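You operate a simulated robot arm through the tools that you are given. There is no shell and no other tool. Be economical: measure what you need, move in short steps, check, and stop when the job is done.

Carry out the task below with a simulated two-armed robot. There is one attempt and no reset: what you move stays moved.

TASK
On the hob worktop, fold the tea towel in half, so that its two long edges meet.

The check looks at the end state, three seconds after you hand in, the way a careful person would. Anything else that was tipped, shoved, dropped, spilled or broken makes it a failure. Flat cloth is picked up by pressing the open fingertips on it (5 to 10 N) and closing them slowly along it; thin cloth reads only 2 to 8 mm in the jaws.

THE ROBOT
Two 7-joint arms with two-finger parallel grippers on one trunk, on a base that drives. Base frame: it is fixed to the floor where the robot stands at the start and does not move with it; the origin is under the middle of the robot, x ahead of it, y to its left, z up; the surface under the hand at the start is at about z = 910. Units: mm, rad, N and s.
The left shoulder is at the start at [70, 188, 1190], the right one opposite. With the tool pointing down near the work surface each hand reaches from about 340 to 800 mm from the robot's upright axis, wherever it stands, measured 20 degrees to its own side. Places, roughly: hob worktop [600, -200, 900]. Payload 3.91 kg a hand.
Tool frame (each hand has its own): the origin (TCP) lies between the finger pads and is the grasp point; the fingertips stand 30 mm ahead of it; z points along the fingers, y is the line along which they close. The gripper opens to 110 mm. The fingers are 20 mm wide and 10 mm thick; the gripper's body (48 by 112 mm) begins 55 mm behind the TCP.
Orientation is that of the tool frame in the base frame, as a unit quaternion [x, y, z, w]. With the fingers straight down and closing along the base's y, the tool's x points along the base's -x, its y along +y and its z along -z.

THE INTERFACE
- The arms move only by the tool drive_tool. It takes "left_plan", "right_plan" or both (then of equal length, played together; a hand with none holds still); each is a list of rows, each a list of 2 entries, a list of its own where there are three numbers: the shift along the base's x, y, z in mm, then the turn, a rotation vector about the base's x, y, z in rad. In form: [[[tx, ty, tz], [ax, ay, az]], ...]. A call has 1 to 8 rows; each row is the pose to reach, as a shift and turn from the pose commanded when the call began. "left_grip" and "right_grip" are, for a hand that has rows, the opening, from 0 (shut) to 1 (fully open), set as the call begins (left out, the last holds). Rows are played at 5 a second. More than 50 mm and 0.15 rad between two rows, or a gripper value outside its range, and nothing of the call is played. Where a pose cannot be reached the arm comes as near as it can. A force on the tool above 40 N (or 10 N above the force at the start of the call, whichever is more), or a blocked arm, ends the call early, and 0.2 s more pass. Each finger travels about 72 mm/s and halts on what it meets, pressing with about 41 N; the grip force reading is that of the motor and also rises with nothing between the fingers. The clock runs only during rows and for 0.2 s after the last one: add rows that repeat a pose to give the fingers time. It gives the time, the measured TCP pose, the force on the tool (base axes), the opening and the grip force at its end, in the units of the frame above (readings bear some noise), with the torque about the TCP (base axes, N m) and any sound that the robot's microphone picked up.
- Cameras (640 x 400 px; columns grow to the right, rows downward): "scene" is now at [128.8, -21.5, 1407.5]; the picture's right is [-0.15, -0.99, -0.00], its down [-0.74, 0.11, -0.66] and it looks along [0.66, -0.10, -0.75] (base axes); focal length 257 px, centre (320, 200). "left" rides on the left gripper at [72, -17, -103] in its tool frame; the picture's right is [0.23, 0.97, 0.00], its down [-0.76, 0.18, -0.62] and it looks along [-0.61, 0.14, 0.78] (tool axes); focal length 222 px, centre (320, 200). "right" rides on the right gripper at [72, 17, -103] in its tool frame; the picture's right is [-0.23, 0.97, 0.00], its down [-0.76, -0.18, -0.62] and it looks along [-0.61, -0.14, 0.78] (tool axes); focal length 222 px, centre (320, 200). There is no depth. A picture from a camera that has moved, and an enlarged one, comes with that camera's place and axes in the base frame and with its lens. The place of the scene camera against the robot may be out by one fixed shift of up to 18 mm in any direction.
- grab_frame(camera): a new picture of that camera. The clock stands still meanwhile.
- raise_lower(by): slides the trunk up (or, below 0, down) by that many mm; the arms and the scene camera ride with it, the base frame stays. It gives what a move gives, with no picture.
- steer(legs): drives the robot by 1 to 6 legs, each [ahead, turn to the left] in mm and rad, along the robot's own axes; the way and the turn of a leg run together, so that a leg with both is an arc; at most 1500 mm and 3.142 rad a leg. The arms and the cameras ride along, it lands a little off, and it stops where it bumps. It gives what a move gives.
- aim_head(pan, tilt): turns the head with the scene camera to pan (to the left, within 1.501 rad either way) and tilt (down, from -0.506 to 1.204), counted from straight ahead of the robot. It gives what a move gives.
- close_up(camera, box): a new picture of the part [left, top, right, bottom] of that camera's present view, enlarged. The clock stands still meanwhile.
- finish_job(): hands the job in; it is judged then, once.

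Go step by step. Nothing tells you exact positions but the pictures and the camera data: compare them with the known pose of the tool, close in by small moves and look again before you grip or let go. The budget is 120 turns and 88 pictures, counting those below and the enlarged ones. Unless the task says otherwise, let go and move clear before handing in, and close with one line.

The tools are called after "Call:" as name(argument=value, ...) on one line, values as JSON. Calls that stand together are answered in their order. drive_tool: Moves the arms, as the interface text tells. Its arguments: {"type":"object","properties":{"left_plan":{"type":"array","items":{"type":"array"}},"left_grip":{"type":"number"},"right_plan":{"type":"array","items":{"type":"array"}},"right_grip":{"type":"number"}},"required":[]} The other tools are called the same way: raise_lower (by) slides the trunk up or down; steer (legs) drives the base; aim_head (pan, tilt) turns the head that bears the scene camera; grab_frame (camera) takes a picture; close_up (camera, box) takes an enlarged picture of a part of a camera's view; finish_job () hands the job in.

At the start:

```text
clock: 0.0
left_eef_pos: [457.4, -16.8, 1154.0]
left_ee_rot: [0.0, 1.0, 0.0, 0.001]
left_wrist_force: [0.8, -1.0, 1.0]
left_torque: [0.01, -0.01, -0.03]
left_opening: 110.0
left_grasp_force: 0.1
right_eef_pos: [483.7, -408.8, 1094.3]
right_ee_rot: [0.0, 1.0, 0.0, 0.0]
right_wrist_force: [-0.2, 0.3, 0.6]
right_torque: [0.0, -0.02, -0.02]
right_opening: 110.0
right_grasp_force: 0.1
trunk travel left (down, up): [-700.0, 240.0]
robot x, y, heading: [2.3, -1.4, -0.0]
head pan, tilt: [-0.147, 0.845]
```

scene: 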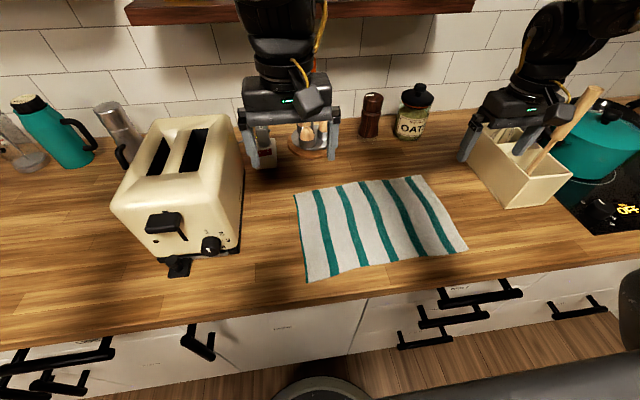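
right: 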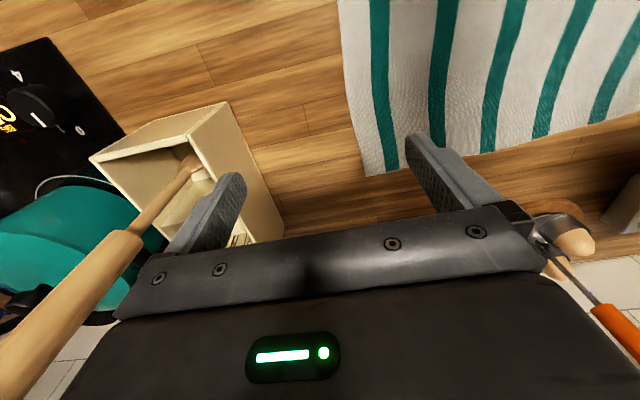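
left: 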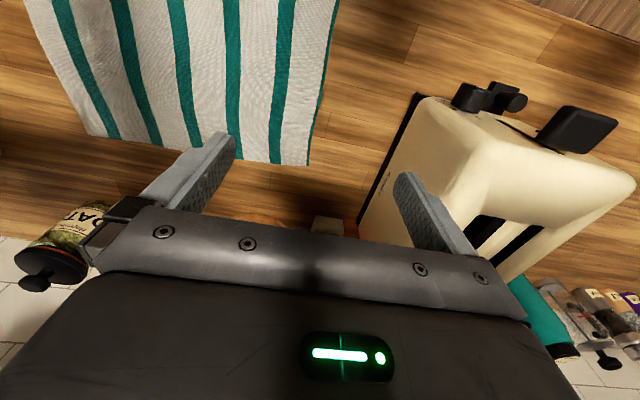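

The towel lies flat, its long edges running along y. From the wrist views the far edge is at about x = 590–610 and the near edge at about x = 345–360, with y from about -10 to -370. I'll back up a little so both edges are within reach, then look again.

Call:
steer(legs=[[-70, 0]])

```text
clock: 1.0
left_eef_pos: [389.2, -17.8, 1152.2]
left_ee_rot: [-0.001, 1.0, 0.0, -0.002]
left_wrist_force: [-0.5, 0.0, -0.1]
left_torque: [-0.01, 0.02, 0.03]
left_opening: 110.1
left_grasp_force: 0.0
right_eef_pos: [415.5, -408.8, 1093.4]
right_ee_rot: [0.0, 1.0, 0.0, 0.0]
right_wrist_force: [0.6, -0.1, 0.1]
right_torque: [-0.03, 0.0, -0.01]
right_opening: 110.0
right_grasp_force: 0.1
trunk travel left (down, up): [-700.0, 240.0]
robot x, y, heading: [-71.8, 4.4, -0.003]
head pan, tilt: [-0.147, 0.845]
```

Next I'll turn both grippers 90° so the fingers close along x, bringing the hands over the far corners while staying high.

Call:
drive_tool(left_plan=[[[20, -3, -10], [0, 0, 0.14]], [[40, -6, -20], [0, 0, 0.28]], [[60, -9, -30], [0, 0, 0.42]], [[80, -12, -40], [0, 0, 0.56]], [[100, -15, -50], [0, 0, 0.7]], [[120, -18, -60], [0, 0, 0.84]], [[140, -21, -70], [0, 0, 0.98]], [[160, -24, -80], [0, 0, 1.12]]], right_plan=[[[20, 9, -3], [0, 0, -0.14]], [[40, 18, -6], [0, 0, -0.28]], [[60, 27, -9], [0, 0, -0.42]], [[80, 36, -12], [0, 0, -0.56]], [[100, 45, -15], [0, 0, -0.7]], [[120, 54, -18], [0, 0, -0.84]], [[140, 63, -21], [0, 0, -0.98]], [[160, 72, -24], [0, 0, -1.12]]], left_grip=0.5, right_grip=0.5)

Call:
drive_tool(left_plan=[[[10, 0, -10], [0, 0, 0.14]], [[20, 0, -20], [0, 0, 0.28]], [[28, 0, -30], [0, 0, 0.42]], [[28, 0, -30], [0, 0, 0.4508]]], right_plan=[[[10, 0, -10], [0, 0, -0.14]], [[20, 0, -20], [0, 0, -0.28]], [[20, 0, -30], [0, 0, -0.42]], [[20, 0, -30], [0, 0, -0.4508]]])

Call:
grab_frame(camera="scene")

Call:
grab_frame(camera="left")

Call:
grab_frame(camera="right")

```text
clock: 2.8
left_eef_pos: [547.9, -43.9, 1073.6]
left_ee_rot: [-0.532, 0.847, 0.001, 0.0]
left_wrist_force: [-0.2, 0.4, 0.9]
left_torque: [0.01, 0.02, -0.03]
left_opening: 55.1
left_grasp_force: 0.2
right_eef_pos: [271.6, -643.6, 1091.9]
right_ee_rot: [0.493, 0.87, 0.004, -0.005]
right_wrist_force: [0.3, -0.2, 0.5]
right_torque: [-0.02, 0.01, 0.0]
right_opening: 54.9
right_grasp_force: 0.1
right hand out of reach, approached as far as the arm can: row 1, 2, 3, 4, 5, 6, 7, 8
trunk travel left (down, up): [-700.0, 240.0]
robot x, y, heading: [-70.0, -4.2, -0.003]
head pan, tilt: [-0.147, 0.845]
```

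```text
clock: 3.8
left_eef_pos: [568.1, -36.6, 1042.3]
left_ee_rot: [0.708, -0.707, 0.002, 0.0]
left_wrist_force: [0.6, 0.1, -0.5]
left_torque: [0.04, 0.0, 0.02]
left_opening: 54.9
left_grasp_force: 0.1
left hand out of reach, approached as far as the arm can: row 2, 3, 4
right_eef_pos: [239.1, -745.5, 1086.9]
right_ee_rot: [0.669, 0.743, 0.004, -0.009]
right_wrist_force: [0.4, -0.3, 0.0]
right_torque: [0.06, -0.01, -0.02]
right_opening: 55.1
right_grasp_force: 0.0
right hand out of reach, approached as far as the arm can: row 1, 2, 3, 4
trunk travel left (down, up): [-700.0, 240.0]
robot x, y, heading: [-72.1, -3.1, 0.006]
head pan, tilt: [-0.147, 0.845]
```

```text
84 pictures are left
camera scene: at [58.9, -22.0, 1407.5], right [-0.15, -0.99, 0.0], down [-0.74, 0.11, -0.66], along [0.66, -0.1, -0.75], focal length 257 px, centre (320, 200)
```

scene: 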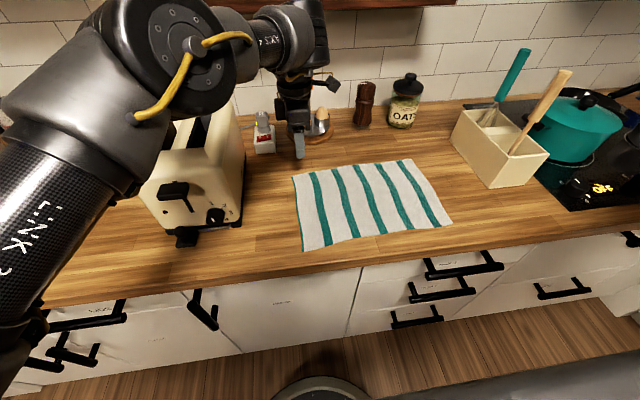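

```text
83 pictures are left
camera left: at [585.7, -108.8, 1145.3], right [-0.97, -0.23, 0.0], down [-0.18, 0.76, 0.62], along [-0.14, 0.6, -0.78], focal length 222 px, centre (320, 200)
```

left: 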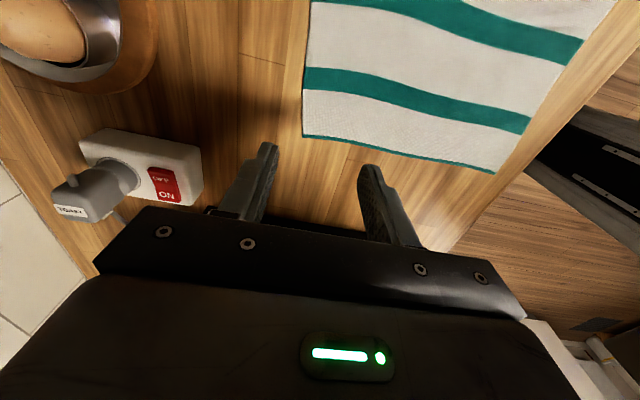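

```text
82 pictures are left
camera right: at [248.5, -674.9, 1190.3], right [0.99, -0.12, -0.01], down [-0.09, -0.79, 0.61], along [-0.08, -0.6, -0.79], focal length 222 px, centre (320, 200)
```

right: 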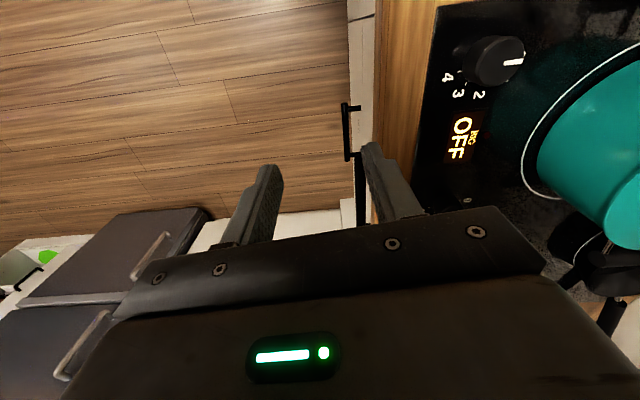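

The right arm couldn't turn that way and drifted off to the right at height; nothing appears to have been touched. I'll turn the right hand back in a small step to see how its commands are counted.

Call:
drive_tool(right_plan=[[[0, 0, 20], [0, 0, 0.14]]])

```text
clock: 4.2
left_eef_pos: [567.8, -34.8, 1042.8]
left_ee_rot: [0.708, -0.706, 0.003, 0.001]
left_wrist_force: [-0.3, 0.0, 0.7]
left_torque: [-0.04, 0.0, 0.0]
left_opening: 55.0
left_grasp_force: 0.0
right_eef_pos: [237.6, -741.6, 1107.1]
right_ee_rot: [0.621, 0.783, 0.004, -0.004]
right_wrist_force: [-0.1, 0.7, 0.7]
right_torque: [-0.01, 0.02, -0.02]
right_opening: 54.9
right_grasp_force: 0.0
trunk travel left (down, up): [-700.0, 240.0]
robot x, y, heading: [-73.1, 1.6, -0.001]
head pan, tilt: [-0.147, 0.845]
```

Commands count from the pose actually reached, so I'll bring the right hand back towards its starting side while unwinding the turn.

Call:
drive_tool(right_plan=[[[10, 38, 3], [0, 0, 0.14]], [[20, 76, 6], [0, 0, 0.28]], [[30, 114, 9], [0, 0, 0.42]], [[40, 152, 12], [0, 0, 0.56]], [[50, 190, 15], [0, 0, 0.7]], [[60, 228, 18], [0, 0, 0.84]], [[80, 266, 20], [0, 0, 0.98]], [[100, 304, 20], [0, 0, 1.12]]])

```text
clock: 6.0
left_eef_pos: [568.5, -33.9, 1041.9]
left_ee_rot: [0.707, -0.707, 0.002, 0.002]
left_wrist_force: [0.7, 0.3, -0.8]
left_torque: [-0.02, 0.01, -0.01]
left_opening: 54.9
left_grasp_force: 0.0
right_eef_pos: [336.5, -438.5, 1127.6]
right_ee_rot: [0.109, 0.994, 0.001, -0.006]
right_wrist_force: [-0.1, 0.2, 1.2]
right_torque: [0.0, 0.0, 0.01]
right_opening: 54.9
right_grasp_force: 0.1
trunk travel left (down, up): [-700.0, 240.0]
robot x, y, heading: [-69.6, 0.4, -0.0]
head pan, tilt: [-0.147, 0.845]
```

Now I'll turn the right hand the other way, and also unwind the left hand, which was near its limit, so it can turn the opposite way.

Call:
drive_tool(left_plan=[[[-20, 0, 8], [0, 0, -0.14]], [[-40, 0, 16], [0, 0, -0.28]], [[-60, 0, 24], [0, 0, -0.42]], [[-80, 0, 32], [0, 0, -0.56]], [[-100, 0, 40], [0, 0, -0.7]], [[-110, 0, 40], [0, 0, -0.84]], [[-110, 0, 40], [0, 0, -0.98]], [[-110, 0, 40], [0, 0, -1.12]]], right_plan=[[[15, 8, -5], [0, 0, 0.14]], [[30, 16, -10], [0, 0, 0.28]], [[45, 24, -15], [0, 0, 0.42]], [[60, 32, -20], [0, 0, 0.56]], [[75, 40, -25], [0, 0, 0.7]], [[90, 48, -30], [0, 0, 0.84]], [[105, 56, -35], [0, 0, 0.98]], [[120, 64, -40], [0, 0, 1.12]]])

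Call:
drive_tool(left_plan=[[[0, 0, 0], [0, 0, -0.14]], [[0, 0, 0], [0, 0, -0.28]], [[0, 0, 0], [0, 0, -0.42]], [[0, 0, 0], [0, 0, -0.56]], [[0, 0, 0], [0, 0, -0.7]], [[0, 0, 0], [0, 0, -0.84]], [[0, 0, 0], [0, 0, -0.98]], [[0, 0, 0], [0, 0, -1.12]]], right_plan=[[[15, 5, -5], [0, 0, 0.14]], [[30, 10, -10], [0, 0, 0.28]], [[45, 15, -15], [0, 0, 0.42]], [[60, 20, -20], [0, 0, 0.56]], [[75, 25, -25], [0, 0, 0.67]], [[75, 25, -30], [0, 0, 0.67]], [[75, 25, -30], [0, 0, 0.67]], [[75, 25, -30], [0, 0, 0.67]]])

```text
clock: 7.8
left_eef_pos: [458.7, -36.2, 1083.1]
left_ee_rot: [-0.223, 0.975, 0.0, 0.0]
left_wrist_force: [0.5, -0.5, -0.4]
left_torque: [-0.01, -0.01, 0.0]
left_opening: 54.9
left_grasp_force: 0.1
right_eef_pos: [455.8, -376.6, 1086.6]
right_ee_rot: [-0.436, 0.9, 0.0, -0.006]
right_wrist_force: [-0.5, 0.0, 0.3]
right_torque: [0.03, 0.05, -0.01]
right_opening: 55.0
right_grasp_force: 0.1
trunk travel left (down, up): [-700.0, 240.0]
robot x, y, heading: [-65.2, -1.7, 0.001]
head pan, tilt: [-0.147, 0.845]
```

```text
clock: 9.8
left_eef_pos: [394.8, -63.1, 1136.0]
left_ee_rot: [0.291, 0.955, -0.051, 0.009]
left_wrist_force: [-0.1, 0.2, -0.1]
left_torque: [0.0, 0.03, -0.03]
left_opening: 55.3
left_grasp_force: 0.1
left hand out of reach, approached as far as the arm can: row 6, 7, 8
right_eef_pos: [532.3, -351.3, 1055.0]
right_ee_rot: [-0.707, 0.708, -0.002, -0.005]
right_wrist_force: [-0.2, 0.1, -0.1]
right_torque: [-0.02, 0.0, 0.03]
right_opening: 54.9
right_grasp_force: 0.0
trunk travel left (down, up): [-700.0, 240.0]
robot x, y, heading: [-71.9, 1.2, 0.004]
head pan, tilt: [-0.147, 0.845]
stopped in row 8 (left hand): the arm was blocked; the commanded pose is now the measured one
```

The right hand is good at +90°, but the left can't turn the negative way and was blocked. I'll look to see whether it touched anything.

Call:
grab_frame(camera="scene")

Call:
grab_frame(camera="left")

```text
81 pictures are left
camera scene: at [60.8, -21.5, 1407.2], right [-0.15, -0.99, 0.0], down [-0.74, 0.11, -0.66], along [0.65, -0.1, -0.75], focal length 257 px, centre (320, 200)
```

scene: 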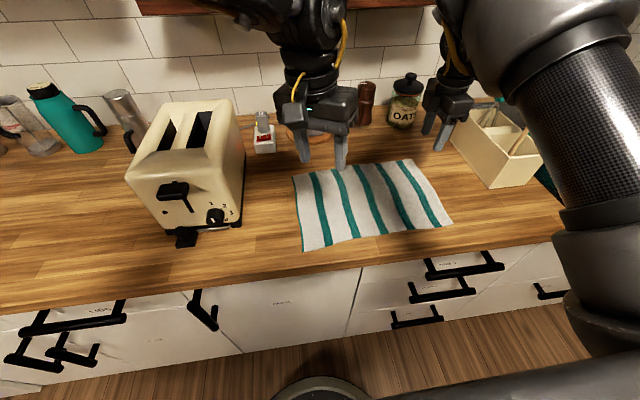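

```text
80 pictures are left
camera left: at [326.9, -27.2, 1235.8], right [0.35, 0.93, -0.1], down [0.74, -0.21, 0.64], along [0.57, -0.3, -0.76], focal length 222 px, centre (320, 200)
```

left: 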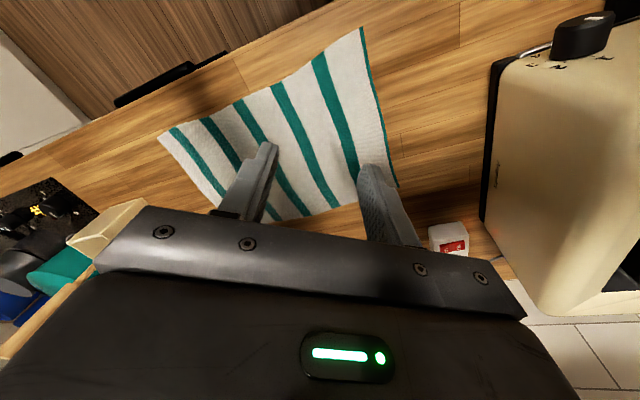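

Nothing was touched; it's just a joint limit. I'll return the left hand upright and turn it positive again to about 70°, which is enough for pinching.

Call:
drive_tool(left_plan=[[[17, 5, -5], [0.021, 0.004, 0.118]], [[34, 10, -10], [0.042, 0.007, 0.236]], [[51, 15, -15], [0.062, 0.011, 0.354]], [[68, 19, -25], [0.083, 0.014, 0.472]], [[85, 23, -40], [0.104, 0.018, 0.59]]])

Call:
drive_tool(left_plan=[[[10, 0, -5], [0, 0, 0.14]], [[20, 0, -10], [0, 0, 0.28]], [[30, 0, -15], [0, 0, 0.42]], [[40, 0, -20], [0, 0, 0.56]], [[50, 0, -25], [0, 0, 0.7]], [[60, 0, -30], [0, 0, 0.84]], [[70, 0, -35], [0, 0, 0.98]], [[80, 0, -40], [0, 0, 1.12]]])

Call:
drive_tool(left_plan=[[[0, 0, -20], [0, 0, 0.06]], [[0, 0, -40], [0, 0, 0.12]], [[-2, 0, -60], [0, 0, 0.18]]], right_plan=[[[20, 0, -20], [0, 0, 0]], [[40, 0, -40], [0, 0, 0]], [[55, 0, -65], [0, 0, 0]]])

```text
clock: 11.0
left_eef_pos: [480.0, -40.0, 1093.4]
left_ee_rot: [-0.001, 1.0, 0.0, -0.004]
left_wrist_force: [0.8, -0.5, 0.7]
left_torque: [-0.04, -0.01, 0.01]
left_opening: 55.1
left_grasp_force: 0.1
right_eef_pos: [532.2, -352.4, 1055.4]
right_ee_rot: [-0.707, 0.708, -0.003, -0.005]
right_wrist_force: [0.8, 0.0, 0.0]
right_torque: [-0.03, 0.04, -0.03]
right_opening: 54.8
right_grasp_force: 0.1
trunk travel left (down, up): [-700.0, 240.0]
robot x, y, heading: [-69.8, 0.5, 0.0]
head pan, tilt: [-0.147, 0.845]
```

```text
clock: 12.8
left_eef_pos: [558.9, -40.6, 1054.1]
left_ee_rot: [-0.531, 0.847, 0.0, -0.003]
left_wrist_force: [-0.1, 0.3, -0.3]
left_torque: [0.02, 0.0, 0.0]
left_opening: 54.9
left_grasp_force: 0.1
right_eef_pos: [531.2, -352.7, 1056.1]
right_ee_rot: [-0.707, 0.708, -0.003, -0.005]
right_wrist_force: [-0.3, -0.5, -0.3]
right_torque: [0.02, 0.0, 0.01]
right_opening: 55.1
right_grasp_force: 0.2
trunk travel left (down, up): [-700.0, 240.0]
robot x, y, heading: [-70.4, 0.2, -0.0]
head pan, tilt: [-0.147, 0.845]
```

```text
clock: 13.6
left_eef_pos: [555.9, -42.1, 992.9]
left_ee_rot: [-0.604, 0.797, 0.001, -0.004]
left_wrist_force: [0.7, 0.2, 0.3]
left_torque: [-0.01, 0.0, -0.02]
left_opening: 54.9
left_grasp_force: 0.1
right_eef_pos: [586.1, -352.4, 991.6]
right_ee_rot: [-0.707, 0.707, -0.003, -0.004]
right_wrist_force: [0.6, 0.2, 0.7]
right_torque: [0.0, -0.03, 0.02]
right_opening: 54.9
right_grasp_force: 0.0
trunk travel left (down, up): [-700.0, 240.0]
robot x, y, heading: [-68.0, 0.1, 0.001]
head pan, tilt: [-0.147, 0.845]
```

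Call:
grab_frame(camera="left")

Call:
grab_frame(camera="right")

Call:
close_up(camera="scene", box=[220, 60, 540, 260])

```text
79 pictures are left
camera left: at [553.1, -116.1, 1096.0], right [-1.0, 0.04, 0.01], down [0.04, 0.78, 0.62], along [0.02, 0.62, -0.78], focal length 222 px, centre (320, 200)
```

left: 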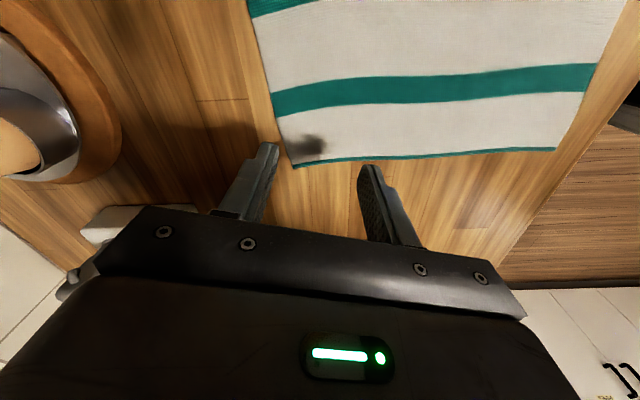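

```text
78 pictures are left
camera right: at [569.2, -424.5, 1094.3], right [-0.97, 0.23, 0.0], down [0.18, 0.77, 0.61], along [0.14, 0.6, -0.79], focal length 222 px, centre (320, 200)
```

right: 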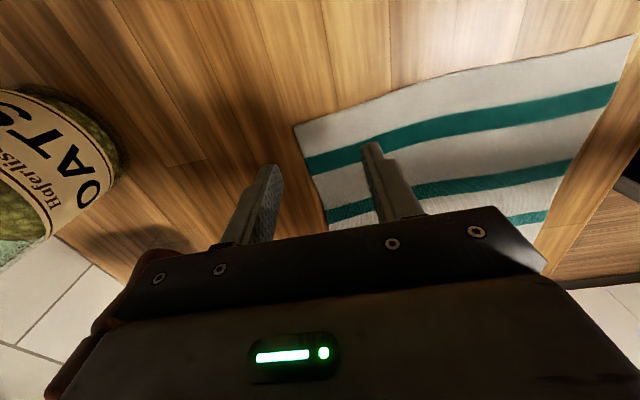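

```text
2.00 times, centred on (380, 160) of scene
camera zoom: at [59.8, -22.0, 1407.5], right [-0.15, -0.99, 0.0], down [-0.74, 0.11, -0.66], along [0.66, -0.1, -0.75], focal length 513 px, centre (200, 280)
```

zoom: 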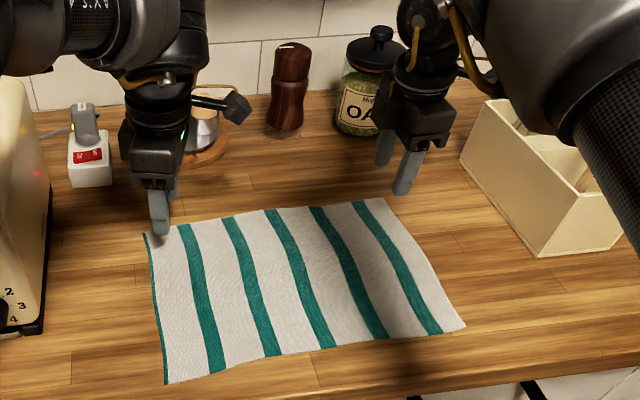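

Towel corners from the wrist views are far-left (583,-9), near-left (334,-15), far-right (604,-364) and near-right (360,-370). I'll pinch about 38 mm inside the far edge, so I'm setting the opening and coming down.

Call:
drive_tool(left_plan=[[[-9, 5, -20], [0, 0, 0]], [[-9, 5, -40], [0, 0, 0]], [[-9, 5, -48], [0, 0, 0]]], right_plan=[[[-20, 7, -20], [0, 0, 0]], [[-20, 7, -40], [0, 0, 0]], [[-20, 7, -48], [0, 0, 0]]], left_grip=0.4, right_grip=0.4)

Call:
grab_frame(camera="left")

Call:
grab_frame(camera="right")

```text
clock: 14.4
left_eef_pos: [546.1, -36.3, 944.7]
left_ee_rot: [-0.603, 0.798, 0.0, -0.002]
left_wrist_force: [-0.8, -0.5, 0.3]
left_torque: [-0.01, -0.02, 0.01]
left_opening: 44.0
left_grasp_force: 0.0
right_eef_pos: [564.9, -346.1, 945.1]
right_ee_rot: [-0.706, 0.708, -0.003, -0.004]
right_wrist_force: [1.0, -0.4, -0.6]
right_torque: [0.03, 0.03, 0.0]
right_opening: 44.1
right_grasp_force: 0.1
trunk travel left (down, up): [-700.0, 240.0]
robot x, y, heading: [-71.8, -2.0, 0.001]
head pan, tilt: [-0.147, 0.845]
```

```text
76 pictures are left
camera left: at [543.4, -111.0, 1048.3], right [-1.0, 0.05, 0.0], down [0.04, 0.78, 0.62], along [0.03, 0.62, -0.78], focal length 222 px, centre (320, 200)
```

left: 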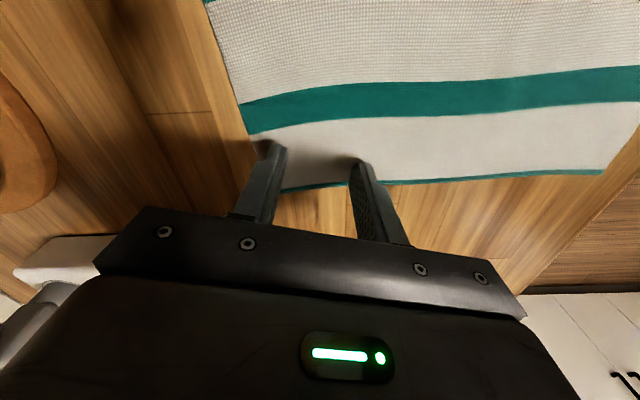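

```text
75 pictures are left
camera right: at [548.2, -417.6, 1047.0], right [-0.97, 0.23, 0.0], down [0.18, 0.77, 0.61], along [0.14, 0.6, -0.79], focal length 222 px, centre (320, 200)
```

right: 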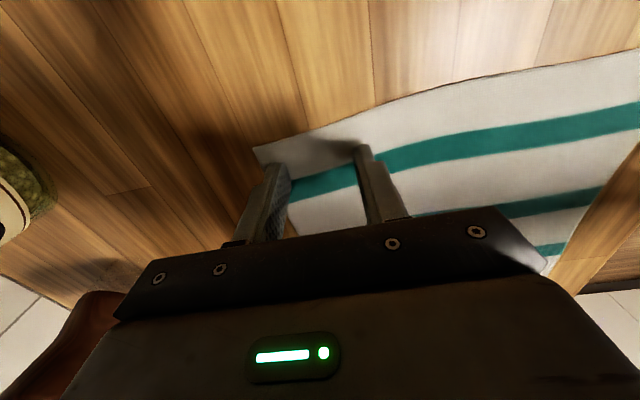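

Both hands are just above the cloth. I'll nudge them slightly inward and come down in small steps, watching the force.

Call:
drive_tool(left_plan=[[[-5, -6, -3], [0, 0, 0]], [[-5, -6, -6], [0, 0, 0]]], right_plan=[[[-6, 0, -3], [0, 0, 0]], [[-6, 0, -6], [0, 0, 0]]])

```text
clock: 15.0
left_eef_pos: [539.1, -40.6, 941.0]
left_ee_rot: [-0.604, 0.797, -0.001, -0.002]
left_wrist_force: [0.2, -0.5, 3.2]
left_torque: [0.0, 0.0, 0.01]
left_opening: 44.0
left_grasp_force: 0.1
right_eef_pos: [559.5, -344.0, 941.3]
right_ee_rot: [0.708, -0.707, 0.006, 0.004]
right_wrist_force: [3.9, -0.5, 20.4]
right_torque: [0.09, 0.12, 0.01]
right_opening: 43.3
right_grasp_force: 0.0
trunk travel left (down, up): [-700.0, 240.0]
robot x, y, heading: [-70.3, 0.2, -0.002]
head pan, tilt: [-0.147, 0.845]
```

Contact is at about z = 911: the right presses 20 N and the left 3 N. I'll ease the right up and the left down a touch.

Call:
drive_tool(left_plan=[[[0, 0, -0.6], [0, 0, 0]]], right_plan=[[[0, 0, 1.3], [0, 0, 0]]])

```text
clock: 15.4
left_eef_pos: [539.1, -40.7, 941.8]
left_ee_rot: [-0.605, 0.796, -0.001, -0.003]
left_wrist_force: [-0.8, 0.0, 10.9]
left_torque: [0.05, 0.08, -0.02]
left_opening: 44.0
left_grasp_force: 0.0
right_eef_pos: [557.9, -343.9, 941.2]
right_ee_rot: [-0.707, 0.708, -0.005, -0.003]
right_wrist_force: [5.2, -1.2, 16.7]
right_torque: [0.08, -0.15, -0.06]
right_opening: 44.0
right_grasp_force: 0.1
trunk travel left (down, up): [-700.0, 240.0]
robot x, y, heading: [-67.4, 4.1, 0.003]
head pan, tilt: [-0.147, 0.845]
```

The left reads 11 N and the right 17 N. I'll ease the right a bit more and begin closing slowly.

Call:
drive_tool(left_plan=[[[0, 0, 0.2], [0, 0, 0]], [[0, 0, 0.2], [0, 0, 0]]], right_plan=[[[0, 0, 0.8], [0, 0, 0]], [[0, 0, 0.8], [0, 0, 0]]], left_grip=0.33, right_grip=0.33)

```text
clock: 16.0
left_eef_pos: [537.9, -41.8, 940.5]
left_ee_rot: [-0.603, 0.798, -0.001, -0.002]
left_wrist_force: [0.3, -0.4, 11.1]
left_torque: [0.05, 0.03, -0.02]
left_opening: 35.3
left_grasp_force: 0.0
right_eef_pos: [556.8, -344.0, 940.9]
right_ee_rot: [-0.706, 0.708, -0.004, -0.004]
right_wrist_force: [-2.8, 1.4, 11.9]
right_torque: [0.07, -0.13, 0.0]
right_opening: 35.0
right_grasp_force: 0.1
trunk travel left (down, up): [-700.0, 240.0]
robot x, y, heading: [-70.7, 0.9, 0.003]
head pan, tilt: [-0.147, 0.845]
```

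Call:
drive_tool(left_plan=[[[0, 0, 0.2], [0, 0, 0]], [[0, 0, 0.2], [0, 0, 0]]], right_plan=[[[0, 0, 0.3], [0, 0, 0]], [[0, 0, 0.3], [0, 0, 0]]], left_grip=0.25, right_grip=0.25)

Call:
grab_frame(camera="left")

Call:
grab_frame(camera="right")

```text
clock: 16.6
left_eef_pos: [539.7, -42.0, 941.5]
left_ee_rot: [-0.603, 0.797, 0.0, -0.003]
left_wrist_force: [0.0, -1.0, 13.2]
left_torque: [0.05, 0.03, -0.04]
left_opening: 26.3
left_grasp_force: 0.0
right_eef_pos: [557.0, -344.5, 940.1]
right_ee_rot: [-0.706, 0.708, -0.004, -0.004]
right_wrist_force: [-1.4, 1.5, 8.0]
right_torque: [0.1, -0.07, 0.01]
right_opening: 26.5
right_grasp_force: 0.0
trunk travel left (down, up): [-700.0, 240.0]
robot x, y, heading: [-70.8, 0.2, -0.0]
head pan, tilt: [-0.147, 0.845]
```

```text
74 pictures are left
camera left: at [536.4, -116.2, 1044.0], right [-1.0, 0.05, 0.0], down [0.04, 0.78, 0.62], along [0.03, 0.62, -0.78], focal length 222 px, centre (320, 200)
```

left: 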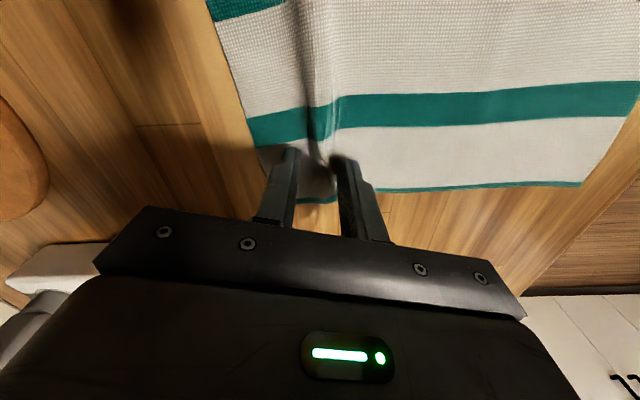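

```text
73 pictures are left
camera right: at [540.2, -415.9, 1044.4], right [-0.97, 0.23, 0.0], down [0.18, 0.77, 0.61], along [0.14, 0.6, -0.79], focal length 222 px, centre (320, 200)
```

right: 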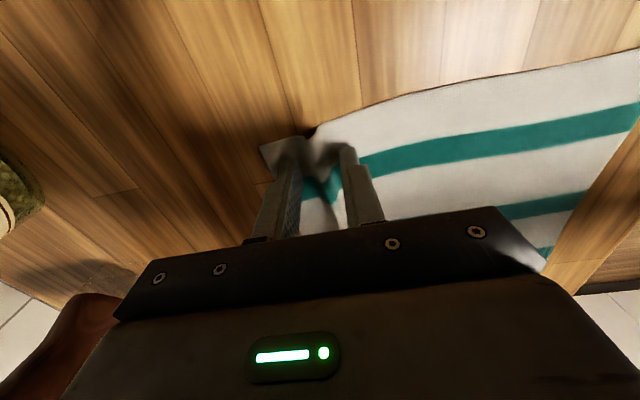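

Both hands are bunching the cloth into a ridge. I'll keep closing.

Call:
drive_tool(left_plan=[[[0, 0, 0.5], [0, 0, 0]], [[0, 0, 0.5], [0, 0, 0]]], right_plan=[[[0, 0, 0], [0, 0, 0]], [[0, 0, 0], [0, 0, 0]]], left_grip=0.17, right_grip=0.17)

Call:
drive_tool(left_plan=[[[0, 0, 0.2], [0, 0, 0]], [[0, 0, 0.2], [0, 0, 0]]], right_plan=[[[0, 0, 0], [0, 0, 0]], [[0, 0, 0], [0, 0, 0]]], left_grip=0.09, right_grip=0.09)

Call:
drive_tool(left_plan=[[[0, 0, 0], [0, 0, 0]], [[0, 0, 0], [0, 0, 0]], [[0, 0, 0], [0, 0, 0]]], right_plan=[[[0, 0, 0], [0, 0, 0]], [[0, 0, 0], [0, 0, 0]], [[0, 0, 0], [0, 0, 0]]], left_grip=0.0, right_grip=0.0)

Call:
grab_frame(camera="left")

Call:
grab_frame(camera="right")

```text
clock: 17.2
left_eef_pos: [539.7, -41.8, 941.8]
left_ee_rot: [-0.603, 0.798, -0.002, -0.002]
left_wrist_force: [0.5, -1.7, 12.1]
left_torque: [-0.04, -0.04, -0.03]
left_opening: 17.5
left_grasp_force: 0.1
right_eef_pos: [558.2, -343.9, 941.6]
right_ee_rot: [-0.707, 0.708, -0.003, -0.005]
right_wrist_force: [-1.0, 2.0, 7.1]
right_torque: [0.07, -0.03, 0.04]
right_opening: 17.7
right_grasp_force: 0.1
trunk travel left (down, up): [-700.0, 240.0]
robot x, y, heading: [-68.2, -0.9, -0.004]
head pan, tilt: [-0.147, 0.845]
```

```text
clock: 17.8
left_eef_pos: [539.9, -43.1, 940.7]
left_ee_rot: [-0.604, 0.797, -0.001, -0.003]
left_wrist_force: [0.8, -2.0, 11.2]
left_torque: [-0.02, -0.01, -0.06]
left_opening: 9.3
left_grasp_force: 0.0
right_eef_pos: [558.7, -344.5, 941.9]
right_ee_rot: [-0.707, 0.708, -0.004, -0.003]
right_wrist_force: [-0.7, 1.9, 6.1]
right_torque: [0.08, -0.03, 0.03]
right_opening: 8.9
right_grasp_force: 0.0
trunk travel left (down, up): [-700.0, 240.0]
robot x, y, heading: [-73.6, 3.1, 0.0]
head pan, tilt: [-0.147, 0.845]
```

```text
clock: 18.6
left_eef_pos: [540.5, -41.9, 940.8]
left_ee_rot: [-0.603, 0.798, -0.001, -0.003]
left_wrist_force: [-0.8, -3.3, 11.8]
left_torque: [-0.05, 0.03, -0.03]
left_opening: 2.1
left_grasp_force: 41.4
right_eef_pos: [557.7, -344.1, 940.8]
right_ee_rot: [-0.707, 0.707, -0.004, -0.004]
right_wrist_force: [0.5, 1.4, 5.3]
right_torque: [0.08, -0.04, 0.03]
right_opening: 2.2
right_grasp_force: 41.0
trunk travel left (down, up): [-700.0, 240.0]
robot x, y, heading: [-67.8, 2.1, -0.001]
head pan, tilt: [-0.147, 0.845]
```

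```text
72 pictures are left
camera left: at [536.7, -116.6, 1044.1], right [-1.0, 0.05, 0.0], down [0.04, 0.78, 0.62], along [0.03, 0.62, -0.78], focal length 222 px, centre (320, 200)
```

left: 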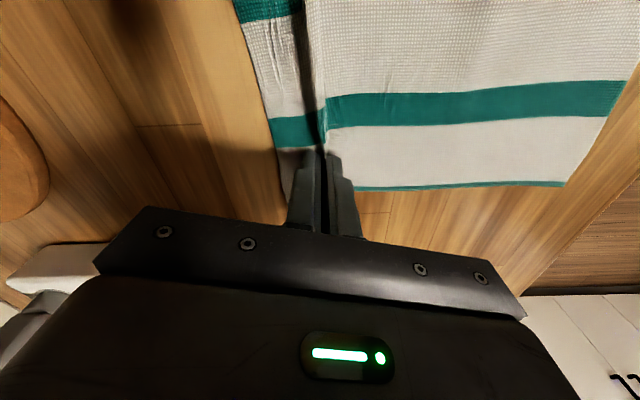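

```text
71 pictures are left
camera right: at [540.8, -416.2, 1044.4], right [-0.97, 0.23, 0.0], down [0.18, 0.77, 0.62], along [0.14, 0.6, -0.79], focal length 222 px, centre (320, 200)
```

right: 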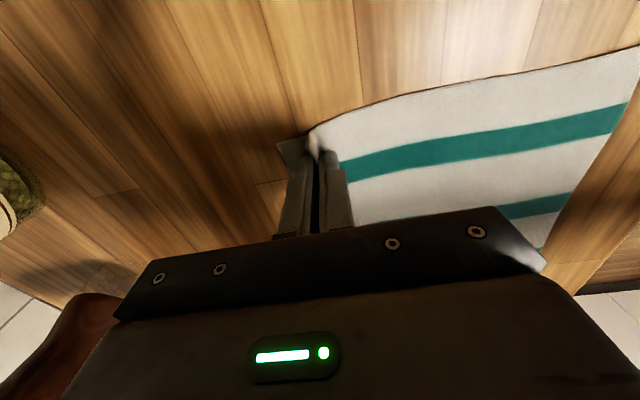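

Both jaws read about 2 mm. I'll lift a bit to see whether the cloth is held.

Call:
drive_tool(left_plan=[[[-3, 0, 10], [0, 0, 0]], [[-6, 0, 20], [0, 0, 0]], [[-9, 0, 30], [0, 0, 0]], [[-12, 0, 40], [0, 0, 0]], [[-20, 0, 60], [0, 0, 0]]], right_plan=[[[-3, 0, 10], [0, 0, 0]], [[-6, 0, 20], [0, 0, 0]], [[-9, 0, 30], [0, 0, 0]], [[-12, 0, 40], [0, 0, 0]], [[-20, 0, 60], [0, 0, 0]]])

Call:
grab_frame(camera="scene")

Call:
grab_frame(camera="left")

Call:
grab_frame(camera="right")

```text
clock: 19.8
left_eef_pos: [519.9, -41.1, 1002.2]
left_ee_rot: [-0.603, 0.798, 0.0, -0.002]
left_wrist_force: [-0.8, -3.0, -1.2]
left_torque: [-0.09, 0.0, 0.0]
left_opening: 2.2
left_grasp_force: 41.1
right_eef_pos: [538.0, -345.0, 1001.5]
right_ee_rot: [-0.706, 0.708, -0.003, -0.004]
right_wrist_force: [-0.4, 2.7, 0.0]
right_torque: [0.05, -0.01, 0.04]
right_opening: 2.0
right_grasp_force: 40.3
trunk travel left (down, up): [-700.0, 240.0]
robot x, y, heading: [-72.3, 1.0, 0.001]
head pan, tilt: [-0.147, 0.845]
```

```text
70 pictures are left
camera scene: at [56.3, -20.8, 1407.7], right [-0.15, -0.99, 0.0], down [-0.74, 0.11, -0.66], along [0.66, -0.1, -0.75], focal length 257 px, centre (320, 200)
```

scene: 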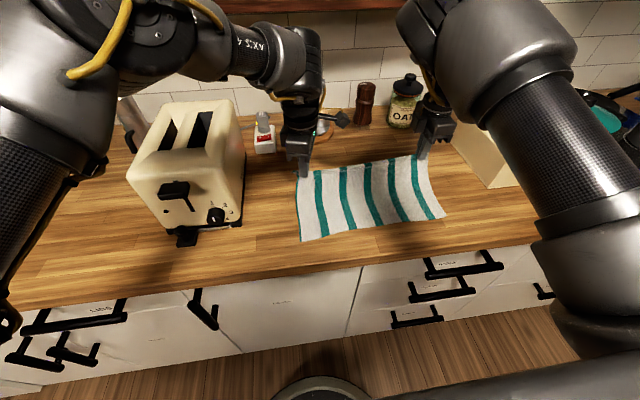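

```text
69 pictures are left
camera left: at [516.0, -116.1, 1104.3], right [-1.0, 0.05, 0.0], down [0.04, 0.78, 0.62], along [0.03, 0.62, -0.78], focal length 222 px, centre (320, 200)
```

left: 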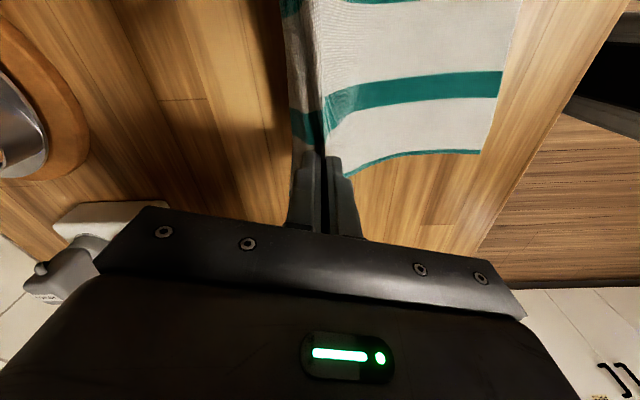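

```text
68 pictures are left
camera right: at [521.0, -416.5, 1104.6], right [-0.97, 0.23, 0.0], down [0.18, 0.77, 0.61], along [0.14, 0.6, -0.79], focal length 222 px, centre (320, 200)
```

right: 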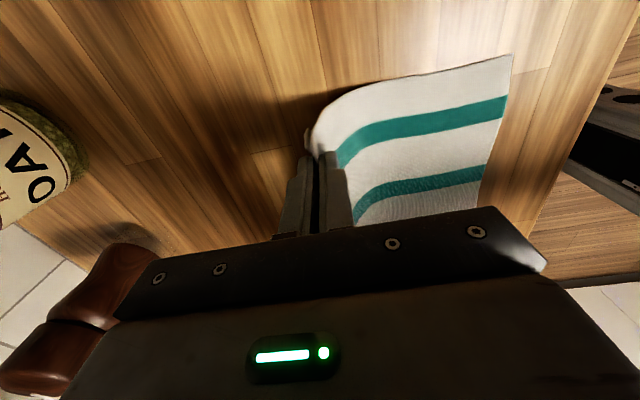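

Both corners are held. But laying the edge over from this top pinch would leave the hem turned back. It's better to pinch the towel along its middle line, lift it so both halves hang, and lay it down on its side. First I'll put this edge back and spread it.

Call:
drive_tool(left_plan=[[[10, 0, -30], [0, 0, 0]], [[25, 0, -50], [0, 0, 0]], [[32, 0, -59], [0, 0, 0]], [[32, 0, -60], [0, 0, 0]]], right_plan=[[[10, 0, -30], [0, 0, 0]], [[25, 0, -50], [0, 0, 0]], [[32, 0, -59], [0, 0, 0]], [[32, 0, -60], [0, 0, 0]]])

Call:
drive_tool(left_plan=[[[0, 0, 0], [0, 0, 0]], [[0, 0, 0], [0, 0, 0]]], right_plan=[[[0, 0, 0], [0, 0, 0]], [[0, 0, 0], [0, 0, 0]]], left_grip=0.12, right_grip=0.12)

Call:
drive_tool(left_plan=[[[0, 0, 0], [0, 0, 0]], [[0, 0, 0], [0, 0, 0]]], right_plan=[[[0, 0, 0], [0, 0, 0]], [[0, 0, 0], [0, 0, 0]]], left_grip=0.25, right_grip=0.25)

Call:
drive_tool(left_plan=[[[0, 0, 0], [0, 0, 0]], [[0, 0, 0], [0, 0, 0]]], right_plan=[[[0, 0, 0], [0, 0, 0]], [[0, 0, 0], [0, 0, 0]]], left_grip=0.4, right_grip=0.4)

Call:
grab_frame(camera="left")

Call:
grab_frame(camera="right")

```text
clock: 20.8
left_eef_pos: [552.3, -42.6, 942.4]
left_ee_rot: [-0.604, 0.797, 0.0, -0.003]
left_wrist_force: [0.6, -3.4, 4.9]
left_torque: [-0.09, -0.02, 0.03]
left_opening: 2.1
left_grasp_force: 41.3
right_eef_pos: [572.2, -344.5, 941.6]
right_ee_rot: [-0.706, 0.708, -0.005, -0.003]
right_wrist_force: [1.7, 1.3, 8.6]
right_torque: [0.05, 0.04, -0.01]
right_opening: 2.3
right_grasp_force: 40.8
trunk travel left (down, up): [-700.0, 240.0]
robot x, y, heading: [-68.3, -2.1, 0.004]
head pan, tilt: [-0.147, 0.845]
```

```text
clock: 21.4
left_eef_pos: [551.7, -41.9, 941.1]
left_ee_rot: [-0.604, 0.797, 0.0, -0.002]
left_wrist_force: [1.5, -0.9, 8.5]
left_torque: [0.06, -0.03, 0.04]
left_opening: 12.6
left_grasp_force: 0.1
right_eef_pos: [571.5, -345.1, 942.4]
right_ee_rot: [-0.706, 0.708, -0.004, -0.005]
right_wrist_force: [2.9, -1.6, 12.6]
right_torque: [-0.06, 0.05, -0.03]
right_opening: 11.7
right_grasp_force: 0.1
trunk travel left (down, up): [-700.0, 240.0]
robot x, y, heading: [-71.8, -6.0, 0.004]
head pan, tilt: [-0.147, 0.845]
```

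```text
clock: 22.0
left_eef_pos: [550.8, -41.1, 940.7]
left_ee_rot: [-0.605, 0.796, -0.001, -0.003]
left_wrist_force: [1.4, -0.6, 9.4]
left_torque: [0.06, -0.01, -0.02]
left_opening: 26.3
left_grasp_force: 0.1
right_eef_pos: [570.6, -344.6, 940.7]
right_ee_rot: [-0.706, 0.708, -0.004, -0.004]
right_wrist_force: [3.1, -0.8, 14.6]
right_torque: [-0.04, 0.19, 0.03]
right_opening: 25.5
right_grasp_force: 0.2
trunk travel left (down, up): [-700.0, 240.0]
robot x, y, heading: [-69.4, 3.1, 0.002]
head pan, tilt: [-0.147, 0.845]
```

```text
clock: 22.6
left_eef_pos: [550.2, -41.6, 939.7]
left_ee_rot: [-0.604, 0.797, -0.002, -0.003]
left_wrist_force: [1.4, -0.6, 9.6]
left_torque: [0.07, 0.03, 0.03]
left_opening: 42.8
left_grasp_force: 0.1
right_eef_pos: [569.8, -345.1, 940.7]
right_ee_rot: [-0.706, 0.708, -0.004, -0.003]
right_wrist_force: [3.4, 0.1, 15.0]
right_torque: [-0.02, 0.28, -0.02]
right_opening: 42.3
right_grasp_force: 0.0
trunk travel left (down, up): [-700.0, 240.0]
robot x, y, heading: [-71.7, 0.1, 0.002]
head pan, tilt: [-0.147, 0.845]
```

```text
67 pictures are left
camera left: at [548.1, -115.7, 1044.2], right [-1.0, 0.05, 0.0], down [0.04, 0.78, 0.62], along [0.03, 0.62, -0.78], focal length 222 px, centre (320, 200)
```

left: 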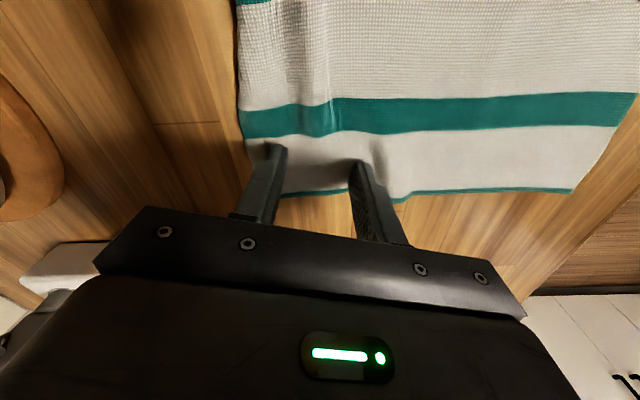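

```text
66 pictures are left
camera right: at [553.1, -416.1, 1045.0], right [-0.97, 0.23, 0.0], down [0.18, 0.77, 0.61], along [0.14, 0.6, -0.79], focal length 222 px, centre (320, 200)
```

right: 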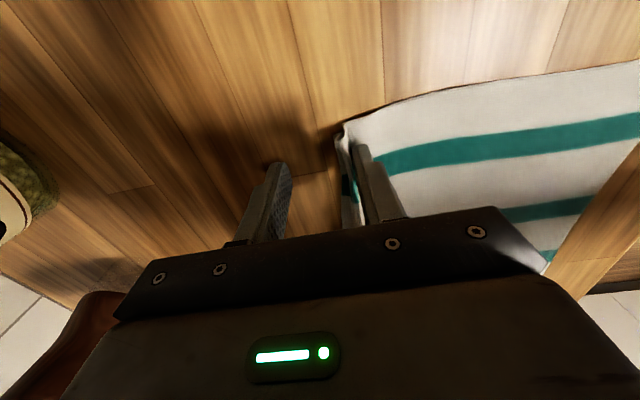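

The left spread nicely, but the right corner's flap seems turned up beside the inner finger. I'll lift clear and look.

Call:
drive_tool(left_plan=[[[0, 0, 15], [0, 0, 0]], [[0, 0, 40], [0, 0, 0]], [[0, 0, 70], [0, 0, 0]], [[0, 0, 100], [0, 0, 0]]], right_plan=[[[0, 0, 15], [0, 0, 0]], [[0, 0, 40], [0, 0, 0]], [[0, -5, 70], [0, 0, 0]], [[0, -10, 100], [0, 0, 0]]])

Call:
grab_frame(camera="left")

Call:
grab_frame(camera="right")

Call:
close_up(camera="scene", box=[260, 120, 500, 270])

```text
clock: 23.6
left_eef_pos: [550.4, -43.5, 1040.5]
left_ee_rot: [-0.603, 0.798, 0.001, -0.003]
left_wrist_force: [-0.4, 1.1, 0.0]
left_torque: [-0.02, -0.03, -0.03]
left_opening: 44.0
left_grasp_force: 0.1
right_eef_pos: [570.6, -356.2, 1040.5]
right_ee_rot: [-0.707, 0.707, -0.003, -0.005]
right_wrist_force: [0.6, 0.1, 0.0]
right_torque: [0.01, -0.04, 0.03]
right_opening: 44.0
right_grasp_force: 0.0
trunk travel left (down, up): [-700.0, 240.0]
robot x, y, heading: [-70.8, -2.5, -0.002]
head pan, tilt: [-0.147, 0.845]
```

```text
65 pictures are left
camera left: at [548.8, -117.8, 1143.2], right [-1.0, 0.05, 0.0], down [0.04, 0.78, 0.62], along [0.02, 0.62, -0.78], focal length 222 px, centre (320, 200)
```

left: 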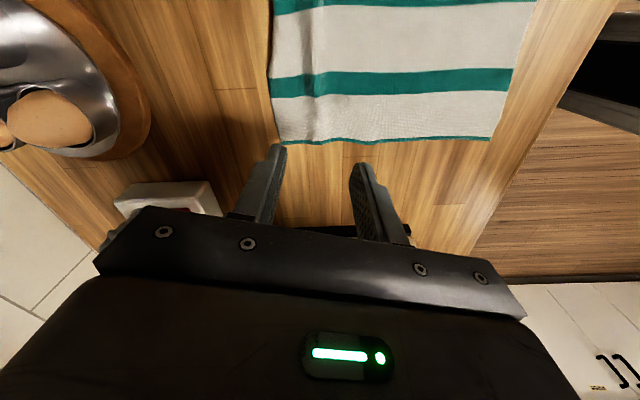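

```text
64 pictures are left
camera right: at [553.1, -428.0, 1143.7], right [-0.97, 0.23, 0.0], down [0.18, 0.77, 0.62], along [0.14, 0.6, -0.79], focal length 222 px, centre (320, 200)
```

right: 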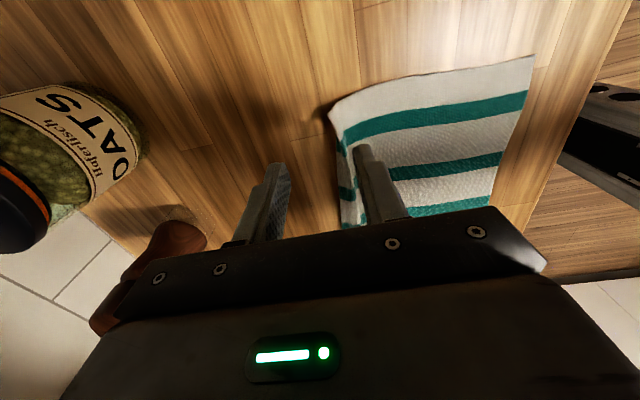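

```text
2.67 times, centred on (380, 195) of scene
camera zoom: at [56.9, -22.0, 1407.6], right [-0.15, -0.99, 0.0], down [-0.74, 0.11, -0.66], along [0.66, -0.1, -0.75], focal length 684 px, centre (160, 213)
```

zoom: 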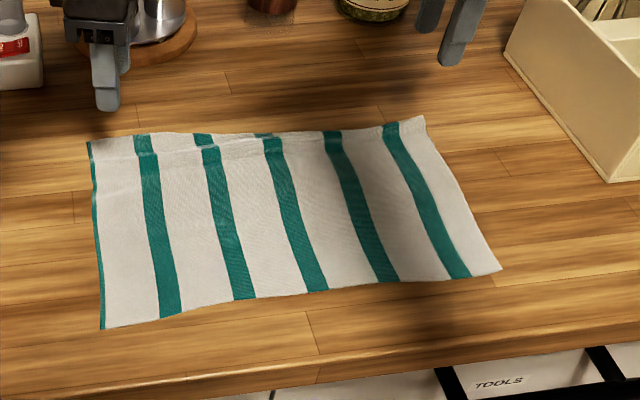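

The towel is mostly flat again: near edge at x of about 364 (left) to 376 (right), so the middle line is at about x = 487 to 499. I'll move over the middle line and come down.

Call:
drive_tool(left_plan=[[[-32, 0, -10], [0, 0, 0]], [[-63, 0, -30], [0, 0, 0]], [[-63, 0, -60], [0, 0, 0]], [[-63, 0, -80], [0, 0, 0]], [[-63, 0, -93], [0, 0, 0]]], right_plan=[[[-36, 10, -10], [0, 0, 0]], [[-72, 20, -30], [0, 0, 0]], [[-72, 20, -60], [0, 0, 0]], [[-72, 20, -80], [0, 0, 0]], [[-72, 20, -93], [0, 0, 0]]], left_grip=0.42, right_grip=0.42)

Call:
grab_frame(camera="left")

Call:
grab_frame(camera="right")

Call:
close_up(camera="scene", box=[260, 120, 500, 270])

```text
clock: 24.8
left_eef_pos: [490.1, -42.4, 945.0]
left_ee_rot: [-0.603, 0.798, 0.0, -0.004]
left_wrist_force: [-0.1, -0.8, 0.1]
left_torque: [0.0, 0.02, -0.03]
left_opening: 46.4
left_grasp_force: 0.0
right_eef_pos: [499.0, -335.0, 947.4]
right_ee_rot: [-0.707, 0.707, -0.004, -0.004]
right_wrist_force: [-1.2, 0.3, -0.2]
right_torque: [-0.02, 0.01, -0.02]
right_opening: 46.2
right_grasp_force: 0.0
trunk travel left (down, up): [-700.0, 240.0]
robot x, y, heading: [-71.5, -3.6, 0.0]
head pan, tilt: [-0.147, 0.845]
```

```text
62 pictures are left
camera left: at [487.1, -116.9, 1048.3], right [-1.0, 0.05, 0.01], down [0.04, 0.78, 0.62], along [0.02, 0.62, -0.78], focal length 222 px, centre (320, 200)
```

left: 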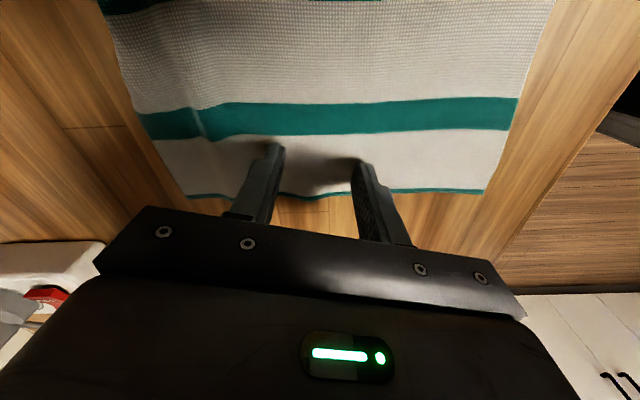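

```text
61 pictures are left
camera right: at [482.4, -406.8, 1050.1], right [-0.97, 0.23, 0.0], down [0.18, 0.77, 0.62], along [0.14, 0.6, -0.79], focal length 222 px, centre (320, 200)
```

right: 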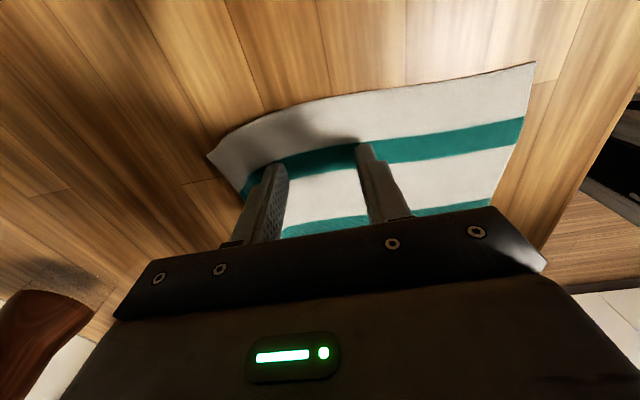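

```text
2.67 times, centred on (380, 195) of scene
camera zoom: at [58.9, -21.5, 1407.5], right [-0.15, -0.99, 0.0], down [-0.74, 0.11, -0.66], along [0.66, -0.1, -0.75], focal length 684 px, centre (160, 213)
```

zoom: 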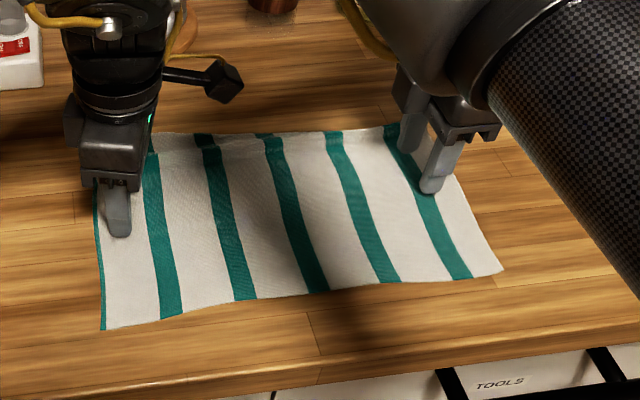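

Positions agree with the estimate. I'll make a small correction and press down onto the cloth.

Call:
drive_tool(left_plan=[[[-3, 0, -3], [0, 0, 0]], [[-3, 0, -4.5], [0, 0, 0]]], right_plan=[[[-2, 0, -3.5], [0, 0, 0]], [[-2, 0, -5.5], [0, 0, 0]]])

```text
clock: 25.4
left_eef_pos: [486.5, -42.1, 942.0]
left_ee_rot: [-0.604, 0.797, 0.0, -0.002]
left_wrist_force: [0.0, -0.2, -0.2]
left_torque: [0.0, 0.03, -0.03]
left_opening: 46.2
left_grasp_force: 0.0
right_eef_pos: [497.8, -335.9, 942.1]
right_ee_rot: [-0.706, 0.708, -0.003, -0.004]
right_wrist_force: [-0.2, 0.3, 2.4]
right_torque: [0.04, 0.0, -0.01]
right_opening: 46.4
right_grasp_force: 0.1
trunk travel left (down, up): [-700.0, 240.0]
robot x, y, heading: [-73.6, 0.2, -0.001]
head pan, tilt: [-0.147, 0.845]
```

Call:
drive_tool(left_plan=[[[0, 0, -1], [0, 0, 0]], [[0, 0, -2], [0, 0, 0]]], right_plan=[[[0, 0, -0.4], [0, 0, 0]], [[0, 0, -0.8], [0, 0, 0]]])

```text
clock: 26.0
left_eef_pos: [486.9, -42.3, 941.8]
left_ee_rot: [-0.604, 0.797, 0.0, -0.002]
left_wrist_force: [-0.2, 0.3, 3.6]
left_torque: [0.06, -0.02, 0.0]
left_opening: 46.1
left_grasp_force: 0.3
right_eef_pos: [497.2, -334.6, 941.1]
right_ee_rot: [-0.707, 0.708, -0.003, -0.003]
right_wrist_force: [1.0, -0.6, 3.1]
right_torque: [-0.01, 0.03, -0.01]
right_opening: 46.2
right_grasp_force: 0.0
trunk travel left (down, up): [-700.0, 240.0]
robot x, y, heading: [-69.3, 0.8, 0.004]
head pan, tilt: [-0.147, 0.845]
```

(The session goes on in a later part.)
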